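You operate a simulated robot arm through the tools that you are given. There is no shell and no other tool.

You run a simulated robot arm. Do the job below in one go: nothing can be reset, and whatever is moved stays where it is left.

TASK
Put things in order on the kit bench top. At the end: the orange weight stands on top of the purple disc; the pink sleeve stands where the orange weight stood; the blue bore stub one stands where the white bracket stood; the white bracket stands where the pink sleeve stood; whatever was shut is shut again. Leave all else as you found it, and nothing knocked over.

Only the result counts: the job must be done as asked and must still hold three seconds after the hand-in. Knocking over, shifting, dropping, spilling or breaking anything else fails it.

THE ROBOT
A 7-joint arm with a two-finger parallel gripper, fixed in place. Base frame: the origin is at the foot of the arm, x ahead of it, y to its left, z up; the work surface is at about z = 0. Units: mm, degrees, N and s.
With the tool pointing down near the work surface it reaches from about 220 to 580 mm from the base axis. Its first joint turns from -66.0 to 66.0 degrees. Payload 2.5 kg.
The TCP is the grasp point between the finger pads, 23 mm short of the fingertips. In the tool frame z runs along the fingers and y along their closing line. The gripper opens to 94 mm. The fingers are 38 mm wide and 10 mm thick; the gripper's body (54 by 96 mm) begins 39 mm behind the TCP.
Orientation is that of the tool frame in the base frame, as a unit quaternion [w, x, y, z]. With the fingers straight down and closing along the base's y, the tool's x points along the base's -x, its y along +y and its z along -z.

THE INTERFACE
- The arm moves only by the tool apply_moves. Its argument "deltas" is a list of rows, each a list of 7 numbers: the gripper command, from -1 (fully open) to 1 (shut), values between in proportion, then the shift along the tool's x, y, z in m, then the turn, a rotation vector about the tool's x, y, z in degrees. In form: [[grip, tx, ty, tz, rx, ry, rz], ...]. A call has 1 to 20 rows; each row shifts and turns the commanded pose from where the row before left it, along the tool's axes as they then stand. A row lasts 0.2 s, in which the tool goes at most 50 mm and 8.6 degrees; a call with a longer step from one row to the next is refused whole, and so is a gripper value outside its range. Where a pose cannot be reached the arm comes as near as it can. A force on the tool above 40 N (or 10 N above the force at the start of the call, whichever is more), or a blocked arm, ends the call early, and 0.2 s more pass. The fingers move at their own pace (about 108 mm/s each) and stop on an object; they squeeze with about 20 N. The grip force told is the motor's: it shows also when the fingers shut on nothing. Time passes only in rows, and 0.2 s behind the last, so rows that do not move let the fingers close. It gives the time, the measured TCP pose, the force on the tool (base axes), the opening and the grip force at its end, in the units of the frame above (readings bear some noise), with the torque about the TCP (base axes, N m) and any sound that the robot's microphone picked up.
- Cameras (640 x 400 px; columns grow to the right, rows downward): "scene" is fixed at [110.5, -405.6, 532.5]; the picture's right is [0.89, -0.46, 0.00], its down [-0.30, -0.59, -0.75] and it looks along [0.35, 0.67, -0.66] (base axes); focal length 342 px, centre (320, 200). "wrist" rides on the gripper at [86, 16, -75] in the tool frame; the picture's right is [-0.18, 0.98, 0.00], its down [-0.58, -0.11, -0.81] and it looks along [-0.79, -0.15, 0.59] (tool axes); focal length 243 px, centre (320, 200). There is no depth. A picture from a camera that has moved, and an enlarged one, comes with that camera's place and axes in the base frame and with its lens.
- get_image(camera): a new picture of that camera. The clock stands still meanwhile.
- close_up(camera, box): a new picture of the part [left, top, right, bottom] of that camera's present view, enlarged. The clock stands still meanwhile.
- close_job(): hands the job in; it is judged then, once.

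Nothing tells you positions but the pictures and the camera data. Unless the task says otherwise, let go and move clear before handing in.

The tools are called by a JSON object that holds its "method" and its "body". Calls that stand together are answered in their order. apply_moves: Moves the arm, as the interface text tells. Its arguments: {"type":"object","properties":{"deltas":{"type":"array","items":{"type":"array","items":{"type":"number"}}}},"required":["deltas"]} The other tools are called the same way: get_image (camera) takes a picture; close_up (camera, box) takes an enlarged picture of a part of a camera's view; close_job () hands the job in.

At the start:

```text
time_s: 0.0
ee_pos: [341.7, -45.4, 287.8]
tcp_rot: [0.0, 0.0, 1.0, 0.001]
contact_force: [0.9, -0.1, 0.9]
moment: [-0.03, -0.01, -0.03]
finger_gap: 94.1
finger_force: 0.0
```

scene: 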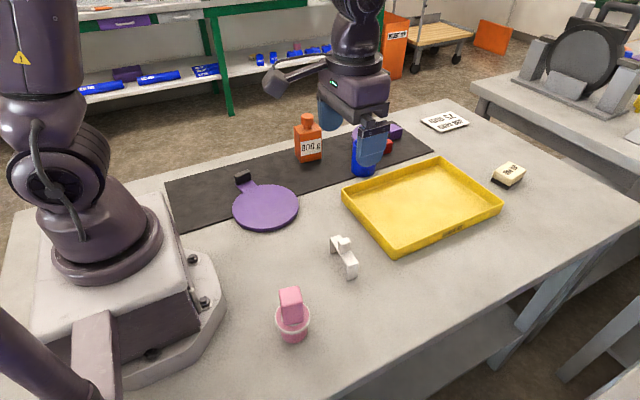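
wrist: 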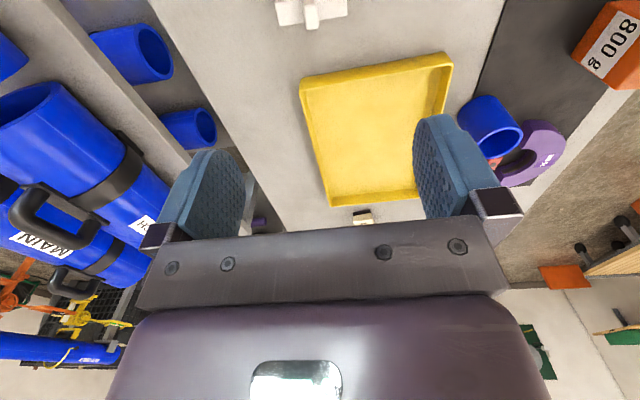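

I see the bench with an orange 800 g weight, a purple disc with a handle, a pink sleeve that seems to hold a pink block, a white bracket, a yellow tray and a blue stub behind the gripper. I'll look closer before moving anything.

{"method": "close_up", "body": {"camera": "scene", "box": [220, 220, 400, 360]}}

{"method": "close_up", "body": {"camera": "scene", "box": [220, 90, 420, 240]}}

{"method": "close_up", "body": {"camera": "scene", "box": [320, 90, 540, 260]}}

{"method": "close_up", "body": {"camera": "wrist", "box": [260, 0, 640, 240]}}

```text
2.86 times, centred on (310, 290) of scene
camera zoom: at [110.5, -405.6, 532.5], right [0.89, -0.46, 0.0], down [-0.3, -0.59, -0.75], along [0.35, 0.67, -0.66], focal length 977 px, centre (349, -57)
```

zoom: 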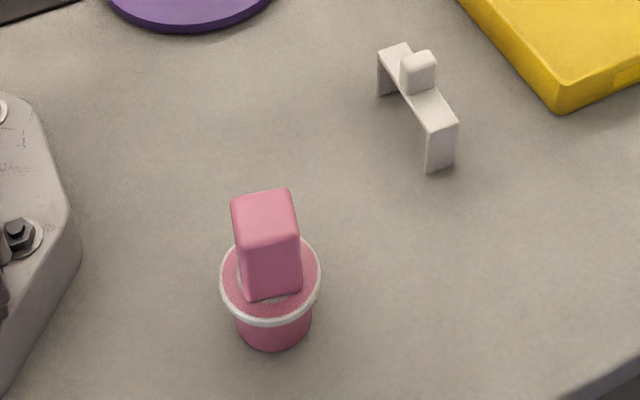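

```text
2.67 times, centred on (320, 165) of scene
camera zoom: at [110.5, -405.6, 532.5], right [0.89, -0.46, 0.0], down [-0.3, -0.59, -0.75], along [0.35, 0.67, -0.66], focal length 912 px, centre (320, 293)
```

zoom: 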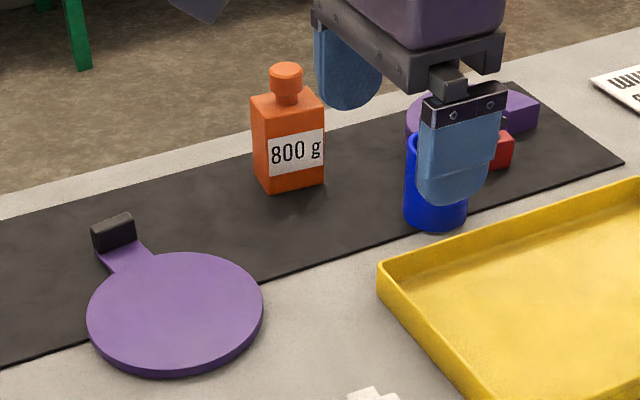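

```text
2.35 times, centred on (430, 175) of scene
camera zoom: at [110.5, -405.6, 532.5], right [0.89, -0.46, 0.0], down [-0.3, -0.59, -0.75], along [0.35, 0.67, -0.66], focal length 805 px, centre (61, 259)
```

zoom: 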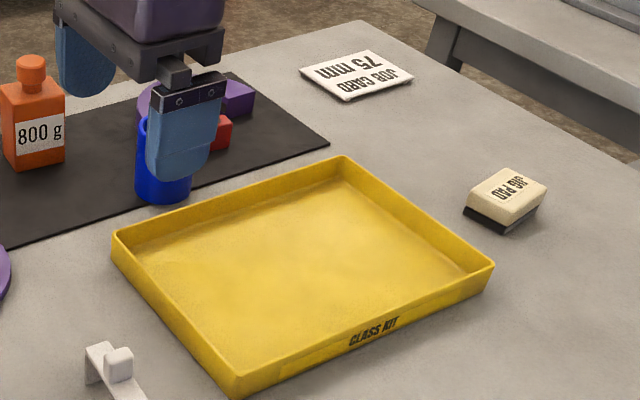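

```text
1.67 times, centred on (450, 120) of wrist
camera zoom: at [253.3, -29.6, 362.5], right [0.18, 0.98, 0.0], down [0.58, -0.11, 0.81], along [0.79, -0.15, -0.59], focal length 404 px, centre (103, 333)
```

zoom: 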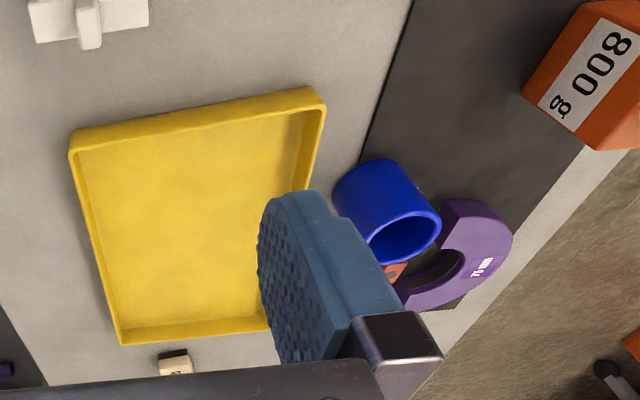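

The stub sits next to a 75 mm gauge and a red block, and the weight is at roughly (447, 301). I'll move the wrist camera round to view the weight, stub and disc before any grasp.

{"method": "apply_moves", "body": {"deltas": [[-1, 0.006, 0.043, 0.0, 0, 0, 0], [-1, 0.006, 0.043, 0.0, 0, 0, 0], [-1, 0.006, 0.043, 0.0, 0, 0, 0], [-1, 0.006, 0.043, 0.0, 0, 0, 0], [-1, 0.006, 0.043, 0.0, 0, 0, 0], [-1, 0.006, 0.043, 0.0, 0, 0, 0], [-1, 0, 0, 0, 0, 0, 0]]}}

{"method": "get_image", "body": {"camera": "wrist"}}

{"method": "get_image", "body": {"camera": "scene"}}

```text
time_s: 1.6
ee_pos: [306.8, 213.3, 288.5]
tcp_rot: [0.0, 0.001, 1.0, 0.0]
contact_force: [0.1, 0.1, -0.3]
moment: [0.01, 0.01, 0.0]
finger_gap: 94.2
finger_force: 0.2
```

```text
taken
camera wrist: at [219.5, 229.3, 362.3], right [0.19, 0.98, 0.0], down [0.58, -0.11, 0.81], along [0.79, -0.15, -0.59], focal length 243 px, centre (320, 200)
```

wrist: 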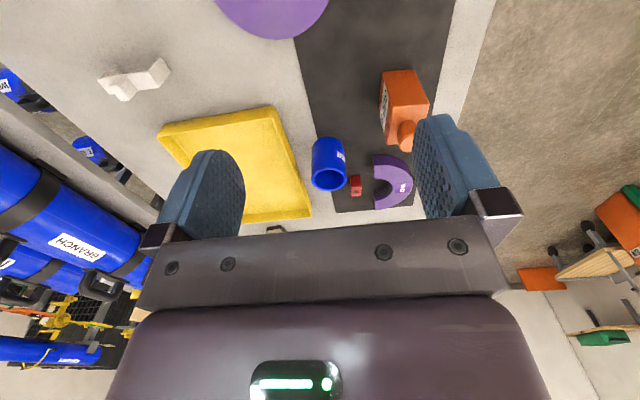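

```text
taken
```

scene: 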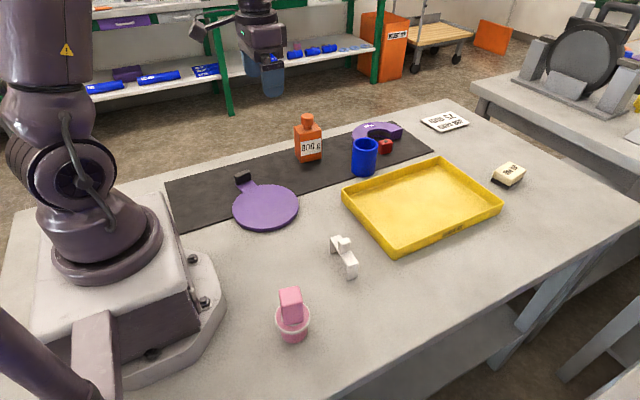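

Now the stub, gauge and red block are in clear view. I'll enlarge both cameras to measure positions.

{"method": "close_up", "body": {"camera": "scene", "box": [280, 100, 420, 190]}}

{"method": "close_up", "body": {"camera": "wrist", "box": [290, 50, 450, 220]}}

{"method": "close_up", "body": {"camera": "scene", "box": [220, 160, 310, 240]}}

{"method": "close_up", "body": {"camera": "scene", "box": [260, 270, 330, 350]}}

{"method": "close_up", "body": {"camera": "scene", "box": [310, 220, 380, 290]}}

```text
4.44 times, centred on (350, 145) of scene
camera zoom: at [110.5, -405.6, 532.5], right [0.89, -0.46, 0.0], down [-0.3, -0.59, -0.75], along [0.35, 0.67, -0.66], focal length 1520 px, centre (187, 444)
```

zoom: 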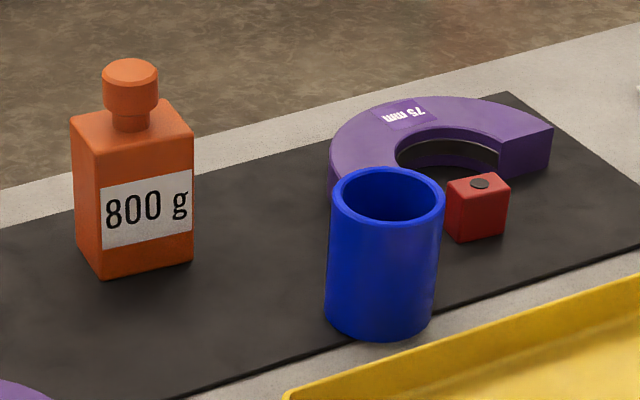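

```text
2.35 times, centred on (370, 135) of wrist
camera zoom: at [219.5, 229.3, 362.3], right [0.19, 0.98, 0.0], down [0.58, -0.11, 0.81], along [0.79, -0.15, -0.59], focal length 571 px, centre (202, 353)
```

zoom: 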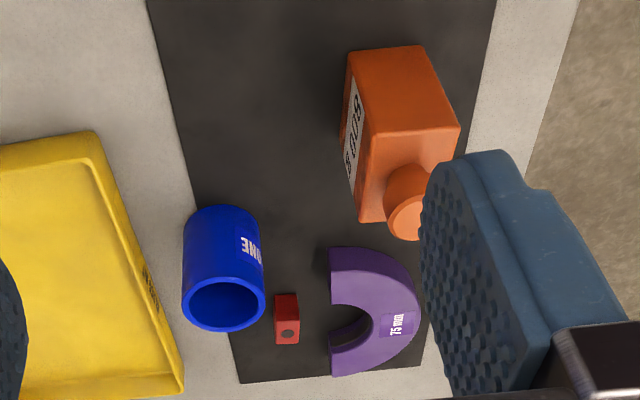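

```text
5.00 times, centred on (265, 200) of scene
camera zoom: at [110.5, -405.6, 532.5], right [0.89, -0.46, 0.0], down [-0.3, -0.59, -0.75], along [0.35, 0.67, -0.66], focal length 1710 px, centre (595, 200)
```

zoom: 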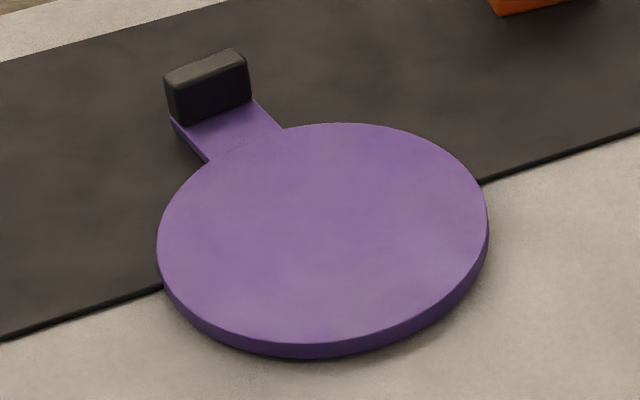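

```text
5.00 times, centred on (295, 310) of scene
camera zoom: at [110.5, -405.6, 532.5], right [0.89, -0.46, 0.0], down [-0.3, -0.59, -0.75], along [0.35, 0.67, -0.66], focal length 1710 px, centre (445, -350)
```

zoom: 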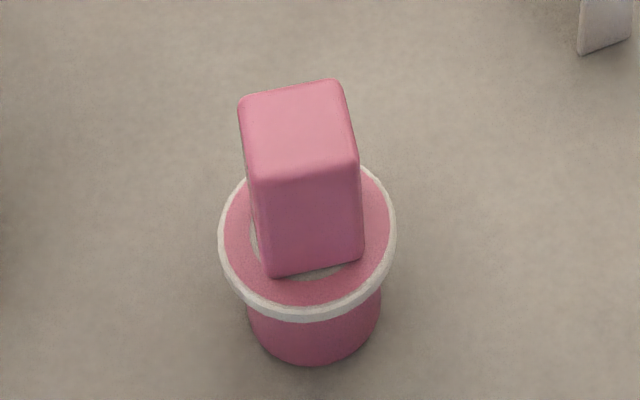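

```text
5.71 times, centred on (345, 255) of scene
camera zoom: at [110.5, -405.6, 532.5], right [0.89, -0.46, 0.0], down [-0.3, -0.59, -0.75], along [0.35, 0.67, -0.66], focal length 1954 px, centre (177, -114)
```

zoom: 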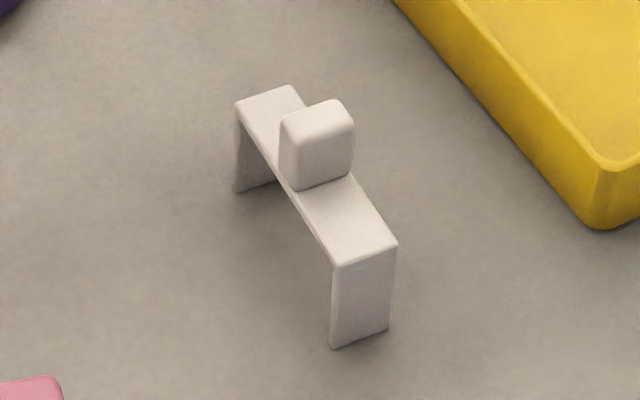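

The weight looks about 58×44×87 mm with a cap to about 122 mm high, centred near (442, 303) and turned about -7°. I'll hover above it to check the alignment.

{"method": "apply_moves", "body": {"deltas": [[-1, 0, 0, 0, 0, 0, 7], [-1, -0.0308, 0.0264, 0.0, 0, 0, 0], [-1, -0.0308, 0.0264, 0.015, 0, 0, 0], [-1, -0.0308, 0.0264, 0.025, 0, 0, 0], [-1, -0.0308, 0.0264, 0.025, 0, 0, 0], [-1, 0, 0, 0.005, 0, 0, 0], [-1, 0, 0, 0, 0, 0, 0]]}}

{"method": "get_image", "body": {"camera": "wrist"}}

{"method": "close_up", "body": {"camera": "scene", "box": [240, 40, 420, 180]}}

```text
time_s: 3.2
ee_pos: [440.7, 304.3, 215.8]
tcp_rot: [0.0, 0.062, 0.998, 0.0]
contact_force: [-0.5, 0.2, -0.5]
moment: [-0.01, 0.01, 0.01]
finger_gap: 94.0
finger_force: 0.0
```

```text
taken
camera wrist: at [355.3, 330.1, 290.1], right [0.3, 0.95, 0.0], down [0.56, -0.18, 0.81], along [0.77, -0.24, -0.59], focal length 243 px, centre (320, 200)
```

wrist: 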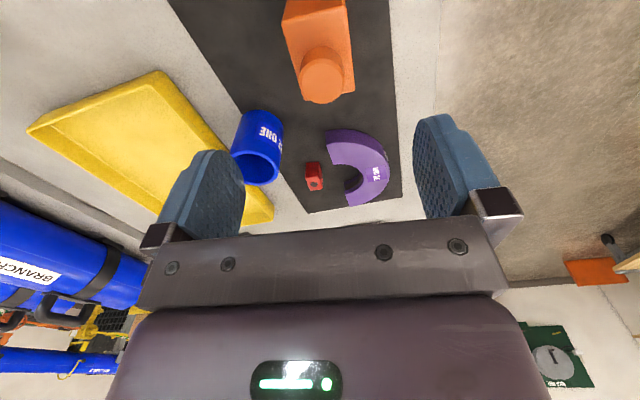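

```text
2.86 times, centred on (330, 110) of scene
camera zoom: at [110.5, -405.6, 532.5], right [0.89, -0.46, 0.0], down [-0.3, -0.59, -0.75], along [0.35, 0.67, -0.66], focal length 977 px, centre (291, 457)
```

zoom: 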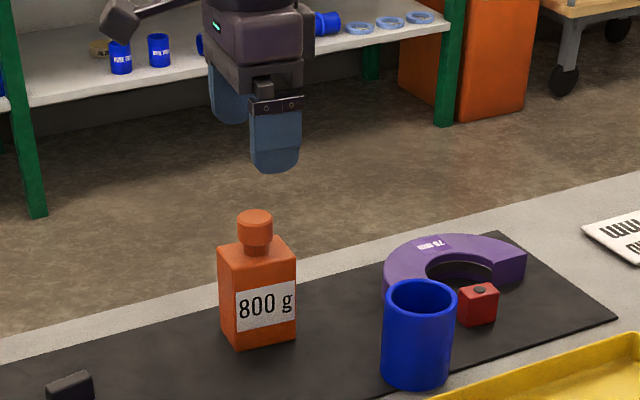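

{"method": "close_up", "body": {"camera": "wrist", "box": [260, 0, 400, 120]}}

```text
3.33 times, centred on (330, 60) of wrist
camera zoom: at [355.3, 330.1, 290.1], right [0.3, 0.95, 0.0], down [0.56, -0.18, 0.81], along [0.77, -0.24, -0.59], focal length 809 px, centre (287, 667)
```

zoom: 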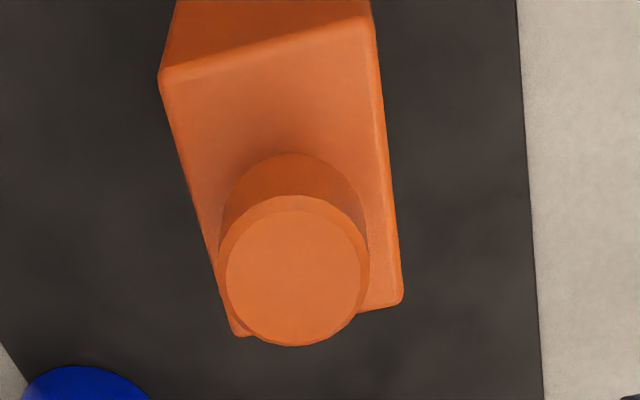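

The gripper is over the weight, centred near (441, 304.5) with a yaw of about -5°. I'll go straight down onto the body and close.

{"method": "apply_moves", "body": {"deltas": [[-1, 0, 0, 0, 0, 0, -2], [-1, 0, 0, 0.04, 0, 0, 0], [-1, 0, 0, 0.04, 0, 0, 0], [-1, 0, 0, 0.03, 0, 0, 0], [-1, 0, 0, 0.016, 0, 0, 0], [-1, 0, 0, 0, 0, 0, 0]]}}

{"method": "close_up", "body": {"camera": "scene", "box": [240, 60, 420, 200]}}

```text
time_s: 4.6
ee_pos: [439.8, 300.6, 91.6]
tcp_rot: [0.0, 0.044, 0.999, 0.0]
contact_force: [0.1, -0.3, 1.2]
moment: [0.03, -0.01, -0.01]
finger_gap: 93.9
finger_force: 0.1
```

```text
2.86 times, centred on (330, 130) of scene
camera zoom: at [110.5, -405.6, 532.5], right [0.89, -0.46, 0.0], down [-0.3, -0.59, -0.75], along [0.35, 0.67, -0.66], focal length 977 px, centre (291, 400)
```

zoom: 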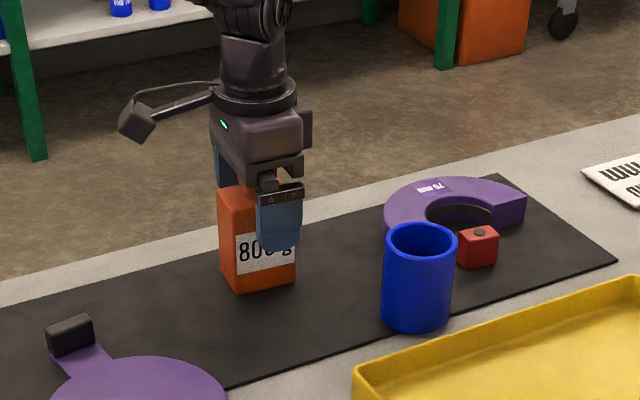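

{"method": "apply_moves", "body": {"deltas": [[-1, -0.001, 0.0037, 0, 0, 0, 0], [-1, 0, 0, 0, 0, 0, 0]]}}

```text
time_s: 5.2
ee_pos: [440.8, 303.9, 92.2]
tcp_rot: [0.0, 0.044, 0.999, 0.0]
contact_force: [-0.3, 0.9, 0.6]
moment: [-0.01, -0.01, 0.0]
finger_gap: 94.1
finger_force: 0.0
```

The gripper is centred on the weight at grasp height. I'll close and lift a little.

{"method": "apply_moves", "body": {"deltas": [[1, 0, 0, 0.002, 0, 0, 0], [1, 0, 0, 0, 0, 0, 0], [1, 0, 0, 0, 0, 0, 0], [1, 0, 0, 0, 0, 0, 0]]}}

{"method": "apply_moves", "body": {"deltas": [[1, 0, 0, -0.01, 0, 0, 0], [1, 0, 0, -0.02, 0, 0, 0], [1, 0, 0, 0, 0, 0, 0]]}}

{"method": "close_up", "body": {"camera": "scene", "box": [240, 60, 420, 200]}}

```text
time_s: 6.2
ee_pos: [442.0, 303.6, 90.3]
tcp_rot: [0.0, 0.044, 0.999, 0.001]
contact_force: [0.2, 2.4, 4.9]
moment: [-0.12, 0.22, 0.01]
finger_gap: 45.8
finger_force: 19.9
```

```text
time_s: 7.0
ee_pos: [440.9, 304.5, 120.0]
tcp_rot: [0.0, 0.044, 0.999, 0.0]
contact_force: [-0.4, 0.1, -7.5]
moment: [0.0, -0.03, -0.01]
finger_gap: 45.8
finger_force: 20.2
```

```text
2.86 times, centred on (330, 130) of scene
camera zoom: at [110.5, -405.6, 532.5], right [0.89, -0.46, 0.0], down [-0.3, -0.59, -0.75], along [0.35, 0.67, -0.66], focal length 977 px, centre (291, 400)
```

zoom: 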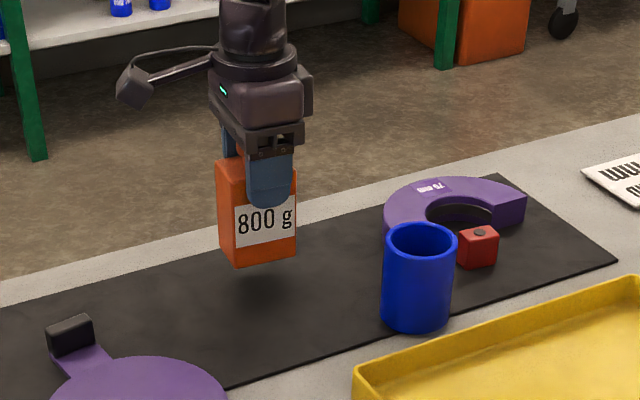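

The weight is held (7.5 N). I'll raise it and carry it to above the disc at about (264, 159).

{"method": "apply_moves", "body": {"deltas": [[1, 0, 0, -0.02, 0, 0, 0], [1, 0, 0, -0.02, 0, 0, 0], [1, 0.0204, -0.02, 0, 0, 0, 0], [1, 0.0204, -0.02, 0, 0, 0, 0], [1, 0.0205, -0.02, 0, 0, 0, 0], [1, 0.0205, -0.02, 0, 0, 0, 0], [1, 0.0205, -0.0201, 0, 0, 0, 0], [1, 0.0205, -0.0201, 0, 0, 0, 0], [1, 0.0204, -0.0201, 0, 0, 0, 0], [1, 0.0204, -0.0201, 0, 0, 0, 0], [1, 0, 0, 0, 0, 0, 0]]}}

{"method": "get_image", "body": {"camera": "scene"}}

{"method": "get_image", "body": {"camera": "wrist"}}

```text
time_s: 9.4
ee_pos: [266.6, 158.2, 160.3]
tcp_rot: [0.0, 0.045, 0.999, -0.001]
contact_force: [-0.3, 0.6, -7.2]
moment: [0.01, -0.02, 0.0]
finger_gap: 45.9
finger_force: 20.1
```

```text
taken
```

scene: 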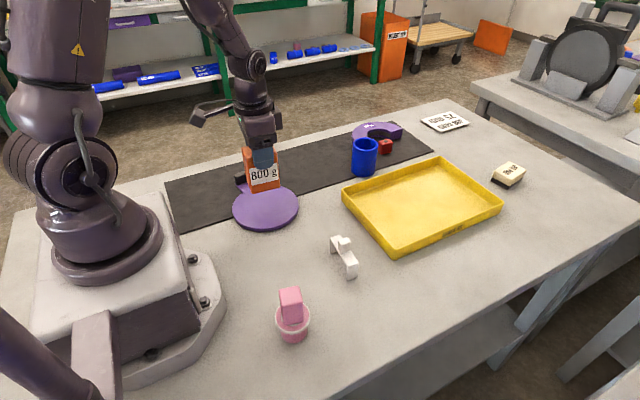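

```text
taken
camera wrist: at [179.7, 182.4, 235.1], right [0.27, 0.96, 0.0], down [0.57, -0.16, 0.81], along [0.78, -0.22, -0.59], focal length 243 px, centre (320, 200)
```

wrist: 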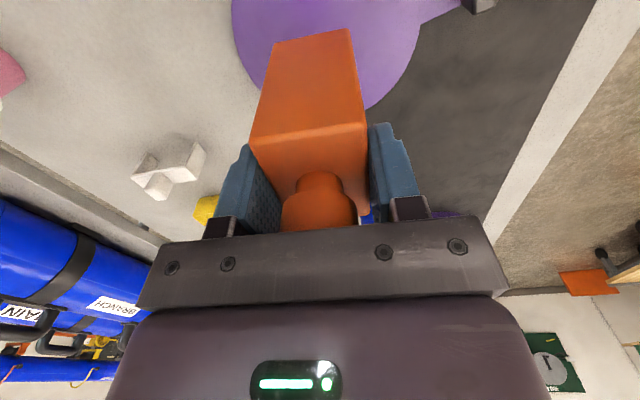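

The weight is over the disc. I'll lower it, then creep down until it touches.

{"method": "apply_moves", "body": {"deltas": [[1, 0.002, 0, 0.02, 0, 0, 0], [1, 0, 0, 0.02, 0, 0, 0], [1, 0, 0, 0.014, 0, 0, 0], [1, 0, 0, 0, 0, 0, 0]]}}

{"method": "close_up", "body": {"camera": "scene", "box": [210, 120, 330, 240]}}

```text
time_s: 10.4
ee_pos: [261.8, 159.7, 106.2]
tcp_rot: [-0.001, 0.043, 0.999, 0.0]
contact_force: [0.2, -0.1, -7.4]
moment: [0.0, -0.01, 0.04]
finger_gap: 46.0
finger_force: 20.2
```

```text
3.33 times, centred on (270, 180) of scene
camera zoom: at [110.5, -405.6, 532.5], right [0.89, -0.46, 0.0], down [-0.3, -0.59, -0.75], along [0.35, 0.67, -0.66], focal length 1140 px, centre (487, 267)
```

zoom: 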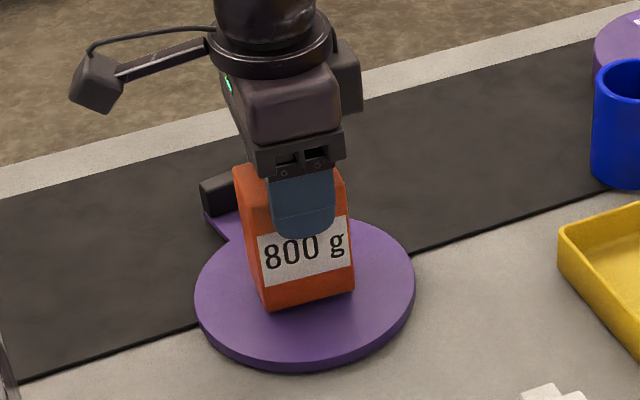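

{"method": "apply_moves", "body": {"deltas": [[1, 0, 0, 0.003, 0, 0, 0], [1, 0, 0, 0, 0, 0, 0]]}}

{"method": "apply_moves", "body": {"deltas": [[1, 0, 0, 0.002, 0, 0, 0], [1, 0, 0, 0, 0, 0, 0]]}}

{"method": "apply_moves", "body": {"deltas": [[1, 0, 0, 0.0015, 0, 0, 0], [1, 0, 0, 0, 0, 0, 0]]}}

```text
time_s: 11.0
ee_pos: [262.0, 159.6, 103.9]
tcp_rot: [0.0, 0.043, 0.999, 0.0]
contact_force: [-0.5, -0.6, -7.5]
moment: [-0.02, -0.06, -0.01]
finger_gap: 45.8
finger_force: 20.3
```

```text
time_s: 11.6
ee_pos: [262.6, 160.0, 100.7]
tcp_rot: [-0.001, 0.044, 0.999, -0.001]
contact_force: [0.4, 0.0, -7.1]
moment: [0.0, 0.0, -0.03]
finger_gap: 45.6
finger_force: 19.9
```

```text
time_s: 12.2
ee_pos: [261.6, 160.0, 98.0]
tcp_rot: [0.0, 0.045, 0.999, 0.001]
contact_force: [-3.9, -5.4, 10.1]
moment: [-0.14, 0.02, -0.01]
finger_gap: 45.6
finger_force: 19.5
```

It has touched the disc. I'll ease up slightly, release, and rise clear.

{"method": "apply_moves", "body": {"deltas": [[1, 0, 0, -0.0007, 0, 0, 0], [0.2, 0, 0, 0, 0, 0, 0], [-0.2, 0, 0, 0, 0, 0, 0], [-1, 0, 0, 0, 0, 0, 0], [-1, 0, 0, 0, 0, 0, 0]]}}

{"method": "apply_moves", "body": {"deltas": [[-1, 0, 0, -0.03, 0, 0, 0], [-1, 0, 0, -0.04, 0, 0, 0], [-1, 0, 0, -0.04, 0, 0, 0], [-1, 0, 0, -0.04, 0, 0, 0], [-1, 0, 0, 0, 0, 0, 0]]}}

{"method": "close_up", "body": {"camera": "scene", "box": [210, 120, 330, 240]}}

```text
time_s: 13.4
ee_pos: [262.4, 160.6, 99.8]
tcp_rot: [0.001, 0.043, 0.999, 0.0]
contact_force: [0.6, -0.2, -0.3]
moment: [0.01, -0.02, 0.02]
finger_gap: 93.9
finger_force: 0.1
```

```text
time_s: 14.6
ee_pos: [262.6, 160.9, 250.1]
tcp_rot: [0.0, 0.044, 0.999, -0.001]
contact_force: [0.1, 0.1, 0.9]
moment: [0.04, -0.01, -0.03]
finger_gap: 94.1
finger_force: 0.1
```

```text
3.33 times, centred on (270, 180) of scene
camera zoom: at [110.5, -405.6, 532.5], right [0.89, -0.46, 0.0], down [-0.3, -0.59, -0.75], along [0.35, 0.67, -0.66], focal length 1140 px, centre (487, 267)
```

zoom: 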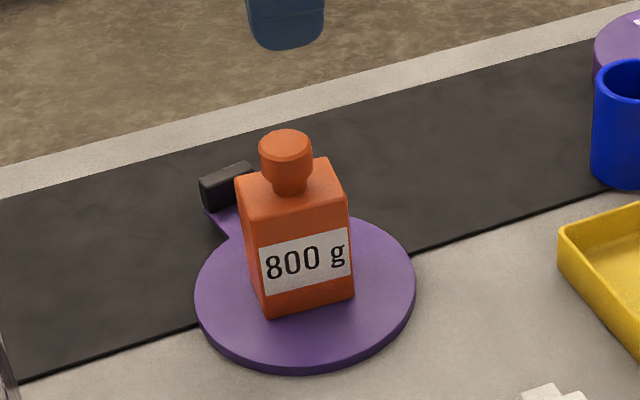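

The weight stands on the disc. Next is the pink sleeve near (201, -138), so I'll go above its square grip block and check alignment.

{"method": "apply_moves", "body": {"deltas": [[-1, 0, 0, 0, 0, 0, 6], [-1, 0, 0, 0, 0, 0, 6], [-1, -0.004, -0.0434, 0, 0, 0, 0], [-1, -0.004, -0.0434, 0, 0, 0, 0], [-1, -0.004, -0.0434, 0, 0, 0, 0], [-1, -0.004, -0.0434, 0, 0, 0, 0], [-1, -0.004, -0.0434, 0, 0, 0, 0], [-1, -0.004, -0.0434, 0, 0, 0, 0], [-1, -0.004, -0.0434, 0.02, 0, 0, 0], [-1, 0, 0, 0.04, 0, 0, 0], [-1, 0, 0, 0, 0, 0, 0]]}}

{"method": "get_image", "body": {"camera": "wrist"}}

{"method": "get_image", "body": {"camera": "scene"}}

```text
time_s: 17.0
ee_pos: [204.6, -135.5, 189.1]
tcp_rot: [0.0, 0.149, 0.989, -0.001]
contact_force: [0.1, -0.3, -0.2]
moment: [0.0, -0.04, 0.02]
finger_gap: 94.0
finger_force: 0.1
```

```text
taken
camera wrist: at [124.9, -95.4, 263.5], right [0.46, 0.89, 0.0], down [0.52, -0.27, 0.81], along [0.71, -0.37, -0.59], focal length 243 px, centre (320, 200)
```

wrist: 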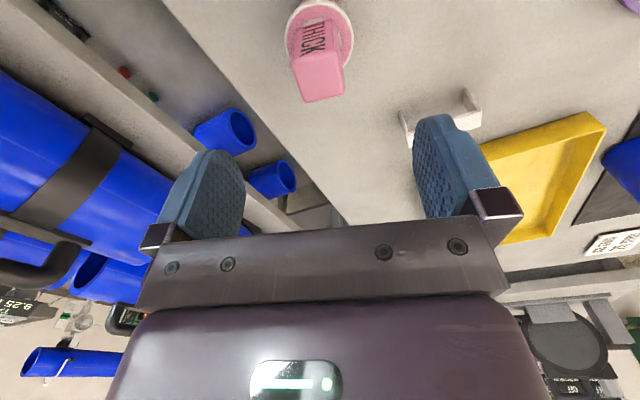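

```text
taken
```

scene: 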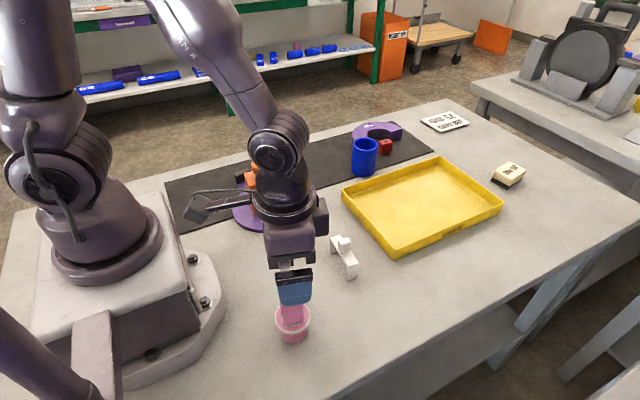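

{"method": "close_up", "body": {"camera": "wrist", "box": [260, 0, 400, 110]}}

{"method": "close_up", "body": {"camera": "wrist", "box": [380, 60, 500, 160]}}

```text
3.64 times, centred on (330, 55) of wrist
camera zoom: at [124.9, -95.4, 263.5], right [0.46, 0.89, 0.0], down [0.52, -0.27, 0.81], along [0.71, -0.37, -0.59], focal length 882 px, centre (284, 727)
```

zoom: 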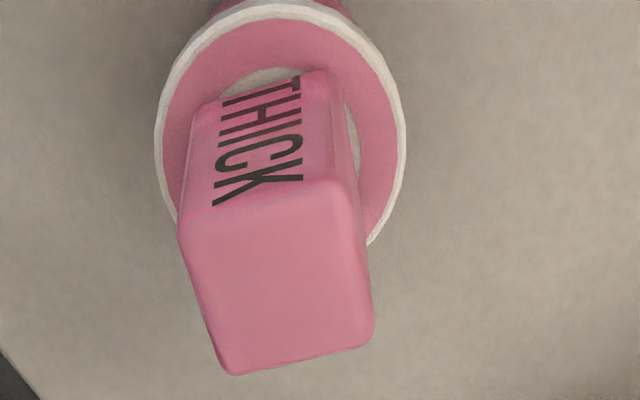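

```text
4.00 times, centred on (440, 110) of wrist
camera zoom: at [124.9, -95.4, 263.5], right [0.46, 0.89, 0.0], down [0.52, -0.27, 0.81], along [0.71, -0.37, -0.59], focal length 970 px, centre (-160, 560)
```

zoom: 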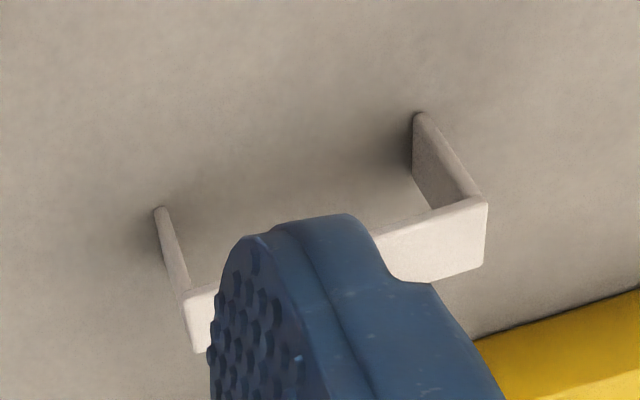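

The block is about 29 mm square, at roughly (201, -136) and yaw -13°. I'll correct and descend beside it.

{"method": "apply_moves", "body": {"deltas": [[-1, 0, 0, 0, 0, 0, -4], [-1, 0.0034, -0.0008, 0.02, 0, 0, 0], [-1, 0, 0, 0.04, 0, 0, 0], [-1, 0, 0, 0.03, 0, 0, 0], [-1, 0, 0, 0.02, 0, 0, 0], [-1, 0, 0, 0, 0, 0, 0]]}}

{"method": "get_image", "body": {"camera": "wrist"}}

{"method": "close_up", "body": {"camera": "scene", "box": [240, 240, 360, 350]}}

```text
time_s: 18.4
ee_pos: [200.5, -137.8, 77.2]
tcp_rot: [0.0, 0.114, 0.993, 0.0]
contact_force: [-0.2, 0.1, -0.1]
moment: [0.04, -0.01, -0.02]
finger_gap: 94.0
finger_force: 0.0
```

```text
taken
camera wrist: at [117.5, -103.1, 151.9], right [0.4, 0.92, 0.0], down [0.54, -0.24, 0.81], along [0.74, -0.32, -0.59], focal length 243 px, centre (320, 200)
```

wrist: 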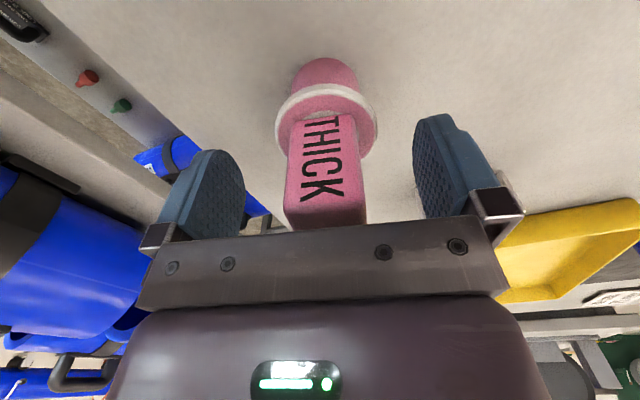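

```text
3.64 times, centred on (300, 295) of scene
camera zoom: at [110.5, -405.6, 532.5], right [0.89, -0.46, 0.0], down [-0.3, -0.59, -0.75], along [0.35, 0.67, -0.66], focal length 1244 px, centre (393, -146)
```

zoom: 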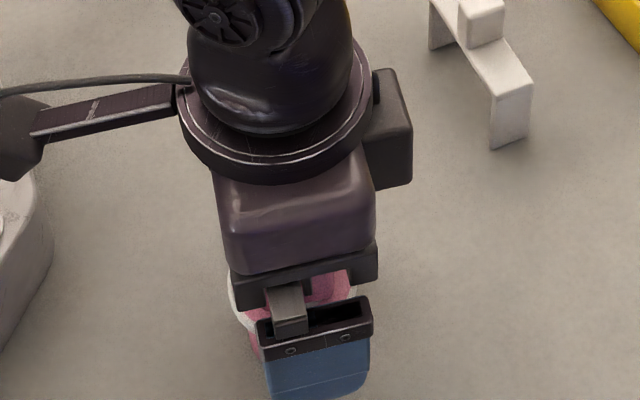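

Aligned to within a couple of millimetres. I'll nudge, close, and lift a little to see whether the sleeve comes with the block.

{"method": "apply_moves", "body": {"deltas": [[-1, 0, 0.0022, 0, 0, 0, 0], [0, 0, 0, 0, 0, 0, 0], [1, 0, 0, 0, 0, 0, 0], [1, 0, 0, 0, 0, 0, 0], [1, 0, 0, 0, 0, 0, 0]]}}

{"method": "apply_moves", "body": {"deltas": [[1, 0, 0, -0.005, 0, 0, 0], [1, 0, 0, -0.005, 0, 0, 0], [1, 0, 0, 0, 0, 0, 0]]}}

{"method": "get_image", "body": {"camera": "wrist"}}

{"method": "get_image", "body": {"camera": "scene"}}

```text
time_s: 19.6
ee_pos: [199.5, -135.9, 78.4]
tcp_rot: [0.001, 0.113, 0.994, 0.0]
contact_force: [-1.1, 0.2, -0.3]
moment: [0.02, 0.03, 0.0]
finger_gap: 31.9
finger_force: 19.9
```

```text
time_s: 20.4
ee_pos: [197.7, -137.7, 90.1]
tcp_rot: [0.0, 0.113, 0.994, 0.0]
contact_force: [0.3, 0.2, 0.9]
moment: [0.0, 0.0, -0.02]
finger_gap: 32.1
finger_force: 20.4
```

```text
taken
camera wrist: at [116.8, -101.2, 164.5], right [0.4, 0.92, 0.0], down [0.54, -0.24, 0.81], along [0.74, -0.32, -0.59], focal length 243 px, centre (320, 200)
```

wrist: 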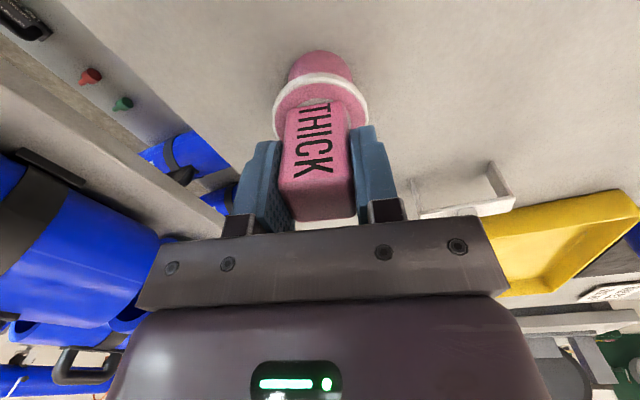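

```text
taken
```

scene: 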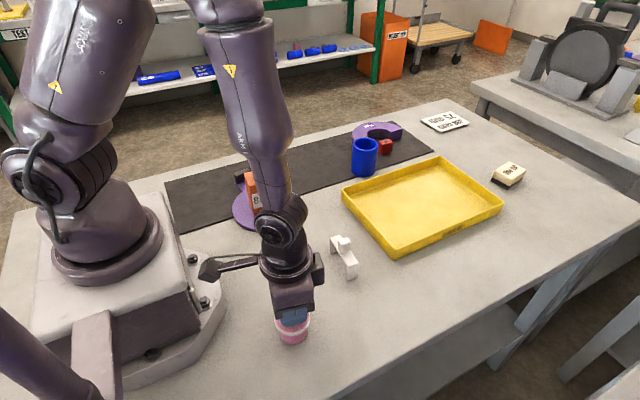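

{"method": "close_up", "body": {"camera": "wrist", "box": [230, 30, 410, 240]}}

{"method": "close_up", "body": {"camera": "scene", "box": [250, 270, 340, 350]}}

```text
1.90 times, centred on (320, 135) of wrist
camera zoom: at [116.8, -101.2, 164.5], right [0.4, 0.92, 0.0], down [0.54, -0.24, 0.81], along [0.74, -0.32, -0.59], focal length 462 px, centre (320, 324)
```

zoom: 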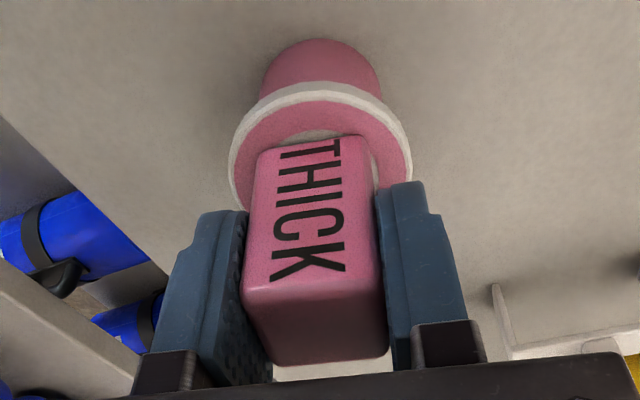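

```text
5.00 times, centred on (295, 310) of scene
camera zoom: at [110.5, -405.6, 532.5], right [0.89, -0.46, 0.0], down [-0.3, -0.59, -0.75], along [0.35, 0.67, -0.66], focal length 1710 px, centre (445, -350)
```

zoom: 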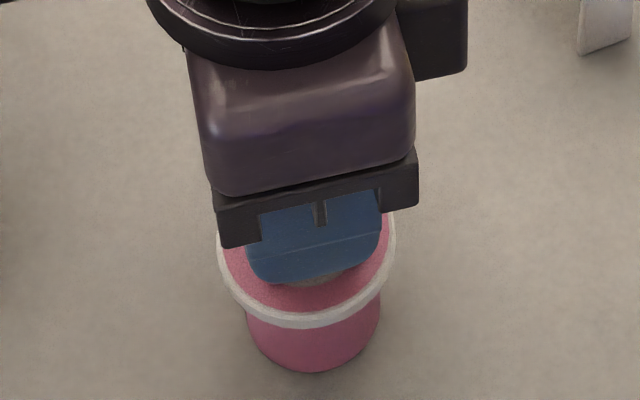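

The force reads near zero and the sleeve's base looks unlifted in the scene view. I'll raise another 15 mm to tell whether the grip slipped, or the block is coming out of the sleeve.

{"method": "apply_moves", "body": {"deltas": [[1, 0, 0, -0.008, 0, 0, 0], [1, 0, 0, 0, 0, 0, 0]]}}

{"method": "close_up", "body": {"camera": "wrist", "box": [230, 30, 410, 240]}}

{"method": "close_up", "body": {"camera": "scene", "box": [250, 270, 340, 350]}}

```text
time_s: 21.0
ee_pos: [198.4, -138.0, 98.2]
tcp_rot: [0.0, 0.113, 0.994, 0.0]
contact_force: [-0.7, -0.6, -1.2]
moment: [0.0, -0.01, 0.0]
finger_gap: 32.0
finger_force: 20.0
```

```text
1.90 times, centred on (320, 135) of wrist
camera zoom: at [116.6, -101.6, 173.2], right [0.4, 0.92, 0.0], down [0.54, -0.24, 0.81], along [0.74, -0.32, -0.59], focal length 462 px, centre (320, 324)
```

zoom: 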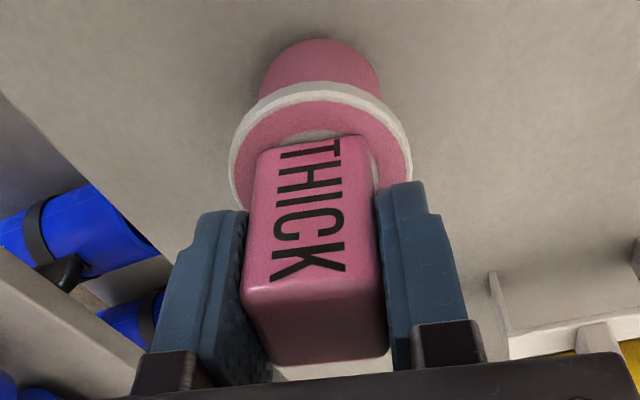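

```text
5.00 times, centred on (295, 310) of scene
camera zoom: at [110.5, -405.6, 532.5], right [0.89, -0.46, 0.0], down [-0.3, -0.59, -0.75], along [0.35, 0.67, -0.66], focal length 1710 px, centre (445, -350)
```

zoom: 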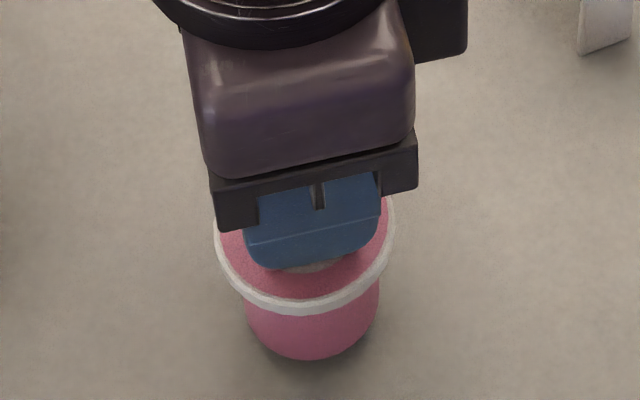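

The whole sleeve is now hanging in the grip: it slipped a little at first and now holds. I'll raise it well above everything.

{"method": "apply_moves", "body": {"deltas": [[1, 0, 0, -0.015, 0, 0, 0], [1, 0, 0, -0.025, 0, 0, 0], [1, 0, 0, -0.025, 0, 0, 0], [1, 0, 0, -0.025, 0, 0, 0], [1, 0, 0, -0.025, 0, 0, 0], [1, 0, 0, -0.025, 0, 0, 0], [1, 0, 0, -0.012, 0, 0, 0], [1, 0, 0, 0, 0, 0, 0]]}}

{"method": "get_image", "body": {"camera": "scene"}}

{"method": "close_up", "body": {"camera": "wrist", "box": [230, 30, 410, 240]}}

```text
time_s: 22.8
ee_pos: [197.8, -136.7, 252.5]
tcp_rot: [0.0, 0.113, 0.994, 0.0]
contact_force: [-0.8, 0.2, -0.7]
moment: [-0.01, -0.01, 0.02]
finger_gap: 31.8
finger_force: 20.4
```

```text
taken
```

scene: 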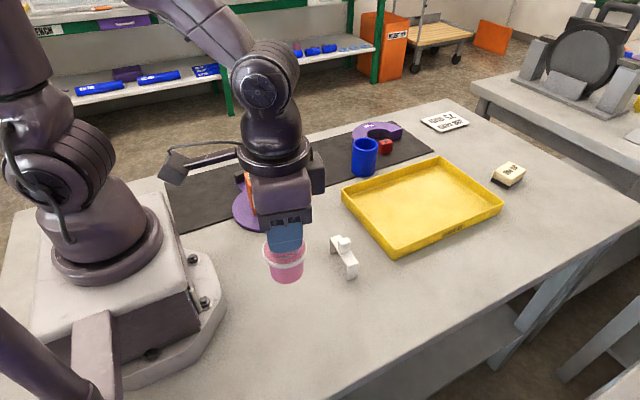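

```text
1.90 times, centred on (320, 135) of wrist
camera zoom: at [116.2, -100.6, 327.2], right [0.4, 0.92, 0.0], down [0.54, -0.24, 0.81], along [0.74, -0.32, -0.59], focal length 462 px, centre (320, 324)
```

zoom: 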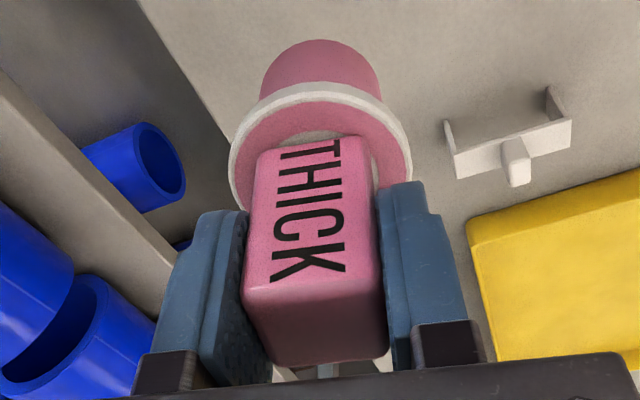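

The grip is steady. I'll carry it to above where the weight stood.

{"method": "apply_moves", "body": {"deltas": [[1, -0.00805, 0.02858, 0, 0, 0, 0], [1, -0.00805, 0.02858, 0, 0, 0, 0], [1, -0.00805, 0.02858, 0, 0, 0, 0], [1, -0.00805, 0.02858, 0, 0, 0, 0], [1, -0.00805, 0.02858, 0, 0, 0, 0], [1, -0.00805, 0.02858, 0, 0, 0, 0], [1, -0.00805, 0.02858, 0, 0, 0, 0], [1, -0.00805, 0.02858, 0, 0, 0, 0], [1, -0.00805, 0.02858, 0, 0, 0, 0], [1, -0.00805, 0.02858, 0, 0, 0, 0], [1, -0.00805, 0.02858, 0, 0, 0, 0], [1, -0.00805, 0.02858, 0, 0, 0, 0], [1, -0.00805, 0.02858, 0, 0, 0, 0], [1, -0.00805, 0.02858, 0, 0, 0, 0], [1, -0.00805, 0.02858, 0, 0, 0, 0], [1, -0.00805, 0.02858, 0, 0, 0, 0], [1, -0.00805, 0.02858, 0, 0, 0, 0], [1, 0, 0, 0, 0, 0, 0]]}}

{"method": "get_image", "body": {"camera": "scene"}}

{"method": "get_image", "body": {"camera": "wrist"}}

```text
time_s: 26.6
ee_pos: [439.4, 308.8, 250.8]
tcp_rot: [0.0, 0.113, 0.994, -0.001]
contact_force: [0.2, -0.8, -1.1]
moment: [0.0, 0.0, 0.01]
finger_gap: 31.7
finger_force: 19.9
```

```text
taken
```

scene: 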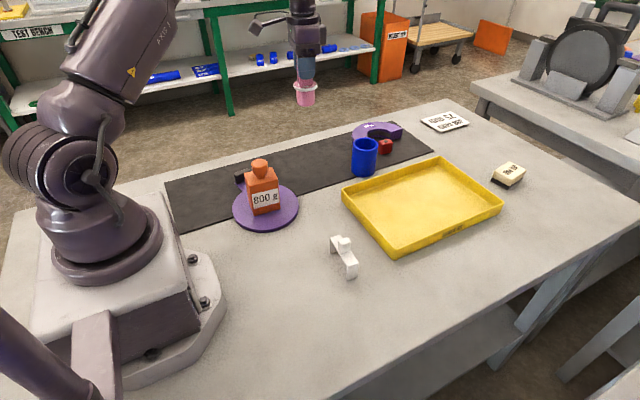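

```text
taken
camera wrist: at [356.5, 344.7, 325.4], right [0.4, 0.92, 0.0], down [0.54, -0.24, 0.81], along [0.74, -0.32, -0.59], focal length 243 px, centre (320, 200)
```

wrist: 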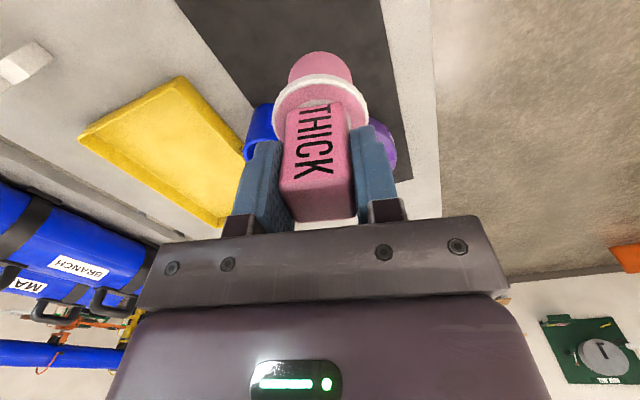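

I'll correct by a few mm and lower, checking before contact.

{"method": "apply_moves", "body": {"deltas": [[1, -0.0025, -0.0038, 0.0, 0, 0, 0], [1, 0, 0, 0.03, 0, 0, 0], [1, 0, 0, 0.03, 0, 0, 0], [1, 0, 0, 0.03, 0, 0, 0], [1, 0, 0, 0.03, 0, 0, 0], [1, 0, 0, 0.02, 0, 0, 0], [1, 0, 0, 0.01, 0, 0, 0], [1, 0, 0, 0, 0, 0, 0]]}}

{"method": "close_up", "body": {"camera": "scene", "box": [260, 90, 400, 190]}}

```text
time_s: 28.4
ee_pos: [442.4, 303.9, 102.6]
tcp_rot: [0.0, 0.113, 0.994, 0.0]
contact_force: [-0.3, -0.5, -1.1]
moment: [-0.01, 0.0, 0.02]
finger_gap: 31.9
finger_force: 20.7
```

```text
4.00 times, centred on (330, 140) of scene
camera zoom: at [110.5, -405.6, 532.5], right [0.89, -0.46, 0.0], down [-0.3, -0.59, -0.75], along [0.35, 0.67, -0.66], focal length 1368 px, centre (280, 440)
```

zoom: 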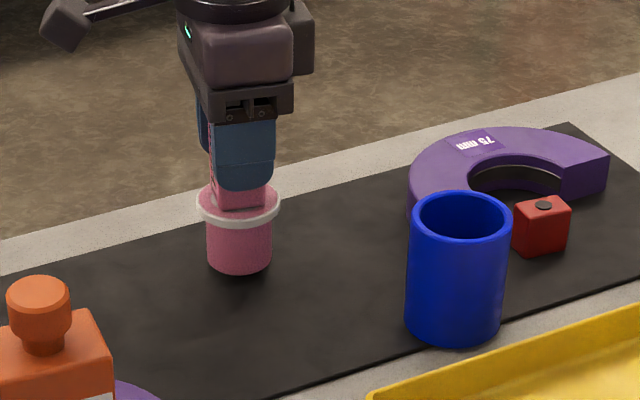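

{"method": "apply_moves", "body": {"deltas": [[1, 0, 0, 0.003, 0, 0, 0], [1, 0, 0, 0, 0, 0, 0]]}}

{"method": "apply_moves", "body": {"deltas": [[1, 0, 0, 0.0025, 0, 0, 0], [1, 0, 0, 0, 0, 0, 0]]}}

{"method": "apply_moves", "body": {"deltas": [[1, 0, 0, 0.002, 0, 0, 0], [1, 0, 0, 0, 0, 0, 0]]}}

```text
time_s: 29.0
ee_pos: [442.2, 303.9, 98.5]
tcp_rot: [0.0, 0.113, 0.994, 0.0]
contact_force: [-0.7, 0.4, -1.0]
moment: [-0.01, 0.02, -0.01]
finger_gap: 31.7
finger_force: 19.6
```

```text
time_s: 29.6
ee_pos: [442.2, 303.9, 96.6]
tcp_rot: [0.0, 0.113, 0.994, 0.001]
contact_force: [0.6, -0.2, -1.3]
moment: [0.03, -0.06, -0.01]
finger_gap: 31.7
finger_force: 20.1
```

```text
time_s: 30.2
ee_pos: [445.3, 303.2, 93.9]
tcp_rot: [0.0, 0.113, 0.994, 0.0]
contact_force: [-4.9, -1.5, 9.6]
moment: [-0.15, 0.43, 0.01]
finger_gap: 31.6
finger_force: 19.8
```

Contact with the mat. I'll relax slightly, release and rise.

{"method": "apply_moves", "body": {"deltas": [[1, 0, 0, -0.001, 0, 0, 0], [1, 0, 0, 0, 0, 0, 0]]}}

{"method": "apply_moves", "body": {"deltas": [[0.3, 0, 0, 0, 0, 0, 0], [0, 0, 0, 0, 0, 0, 0], [-0.5, 0, 0, 0, 0, 0, 0], [-0.5, 0, 0, 0, 0, 0, 0]]}}

{"method": "close_up", "body": {"camera": "scene", "box": [260, 90, 400, 190]}}

```text
time_s: 30.8
ee_pos: [443.9, 303.2, 94.5]
tcp_rot: [0.001, 0.113, 0.994, 0.0]
contact_force: [-4.1, 1.0, 9.4]
moment: [0.0, 0.34, 0.02]
finger_gap: 32.1
finger_force: 20.0
```

```text
time_s: 31.8
ee_pos: [443.2, 302.3, 92.9]
tcp_rot: [0.0, 0.114, 0.994, 0.0]
contact_force: [-0.2, 0.3, -0.2]
moment: [0.01, 0.02, 0.01]
finger_gap: 70.6
finger_force: 0.1
```

```text
4.00 times, centred on (330, 140) of scene
camera zoom: at [110.5, -405.6, 532.5], right [0.89, -0.46, 0.0], down [-0.3, -0.59, -0.75], along [0.35, 0.67, -0.66], focal length 1368 px, centre (280, 440)
```

zoom: 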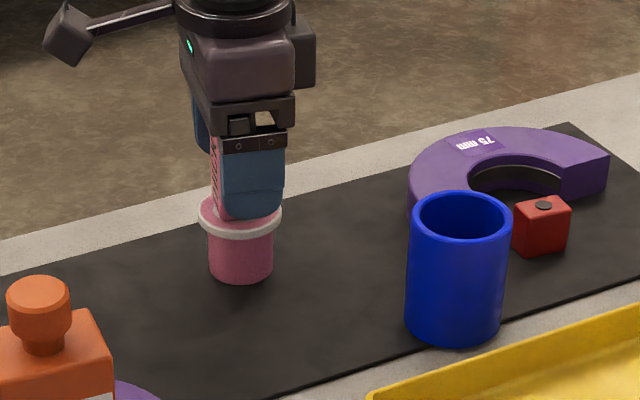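

The sleeve stands on the weight's old spot. I'll rise and go over to the white bracket.

{"method": "apply_moves", "body": {"deltas": [[-0.8, 0, 0, -0.02, 0, 0, 0], [-1, 0, 0, -0.045, 0, 0, 0], [-1, 0, 0, -0.045, 0, 0, 0], [-1, 0, 0, -0.045, 0, 0, 0], [-1, 0, 0, 0, 0, 0, -4.5], [-1, 0, 0, 0, 0, 0, -4.5], [-1, 0.0085, -0.0408, 0, 0, 0, 0], [-1, 0.0085, -0.0408, 0, 0, 0, 0], [-1, 0.0085, -0.0408, 0, 0, 0, 0], [-1, 0.0085, -0.0408, 0, 0, 0, 0], [-1, 0.0085, -0.0408, 0, 0, 0, 0], [-1, 0.0085, -0.0408, 0, 0, 0, 0], [-1, 0.0085, -0.0408, 0, 0, 0, 0], [-1, 0.0085, -0.0408, 0, 0, 0, 0], [-1, 0.0085, -0.0408, 0, 0, 0, 0], [-1, 0, 0, 0.04, 0, 0, 0], [-1, 0, 0, 0.04, 0, 0, 0], [-1, 0, 0, 0, 0, 0, 0]]}}

{"method": "get_image", "body": {"camera": "scene"}}

{"method": "get_image", "body": {"camera": "wrist"}}

{"method": "close_up", "body": {"camera": "wrist", "box": [240, 0, 400, 110]}}

{"method": "close_up", "body": {"camera": "scene", "box": [280, 100, 420, 190]}}

```text
time_s: 35.6
ee_pos: [342.1, -59.2, 169.4]
tcp_rot: [0.0, 0.034, 0.999, 0.0]
contact_force: [0.6, -0.4, 0.2]
moment: [0.0, 0.03, 0.0]
finger_gap: 93.9
finger_force: 0.1
```

```text
taken
```

scene: 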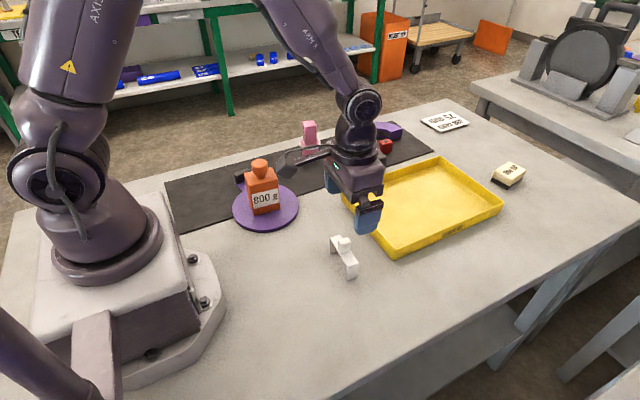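

```text
taken
camera wrist: at [256.4, -37.4, 243.5], right [0.25, 0.97, 0.0], down [0.57, -0.15, 0.81], along [0.78, -0.2, -0.59], focal length 243 px, centre (320, 200)
```

wrist: 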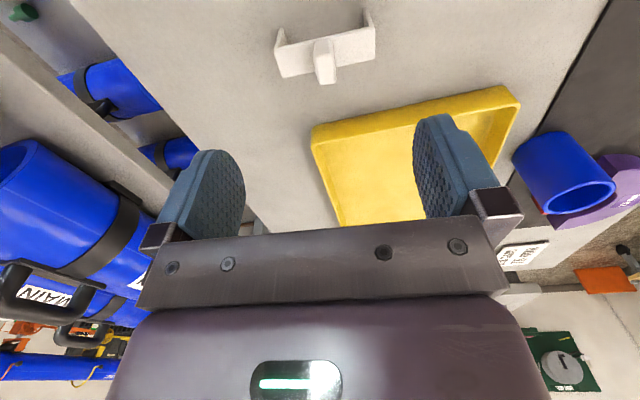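

```text
3.64 times, centred on (320, 55) of wrist
camera zoom: at [256.4, -37.4, 243.5], right [0.25, 0.97, 0.0], down [0.57, -0.15, 0.81], along [0.78, -0.2, -0.59], focal length 882 px, centre (320, 727)
```

zoom: 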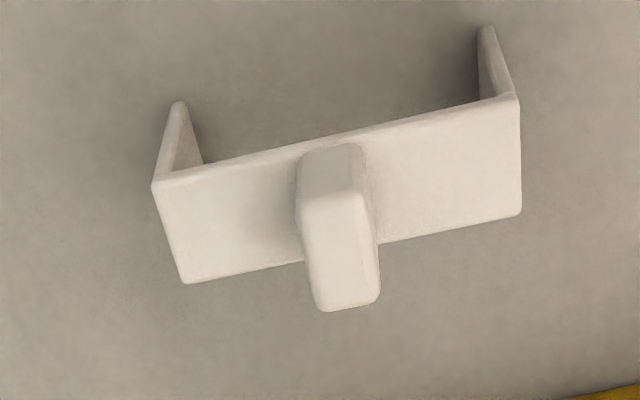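

```text
4.44 times, centred on (350, 145) of scene
camera zoom: at [110.5, -405.6, 532.5], right [0.89, -0.46, 0.0], down [-0.3, -0.59, -0.75], along [0.35, 0.67, -0.66], focal length 1520 px, centre (187, 444)
```

zoom: 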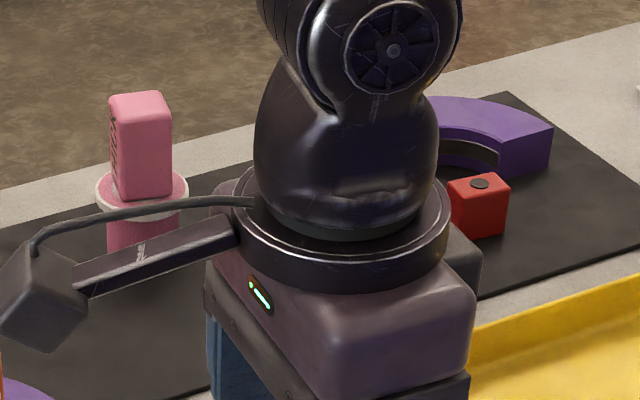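

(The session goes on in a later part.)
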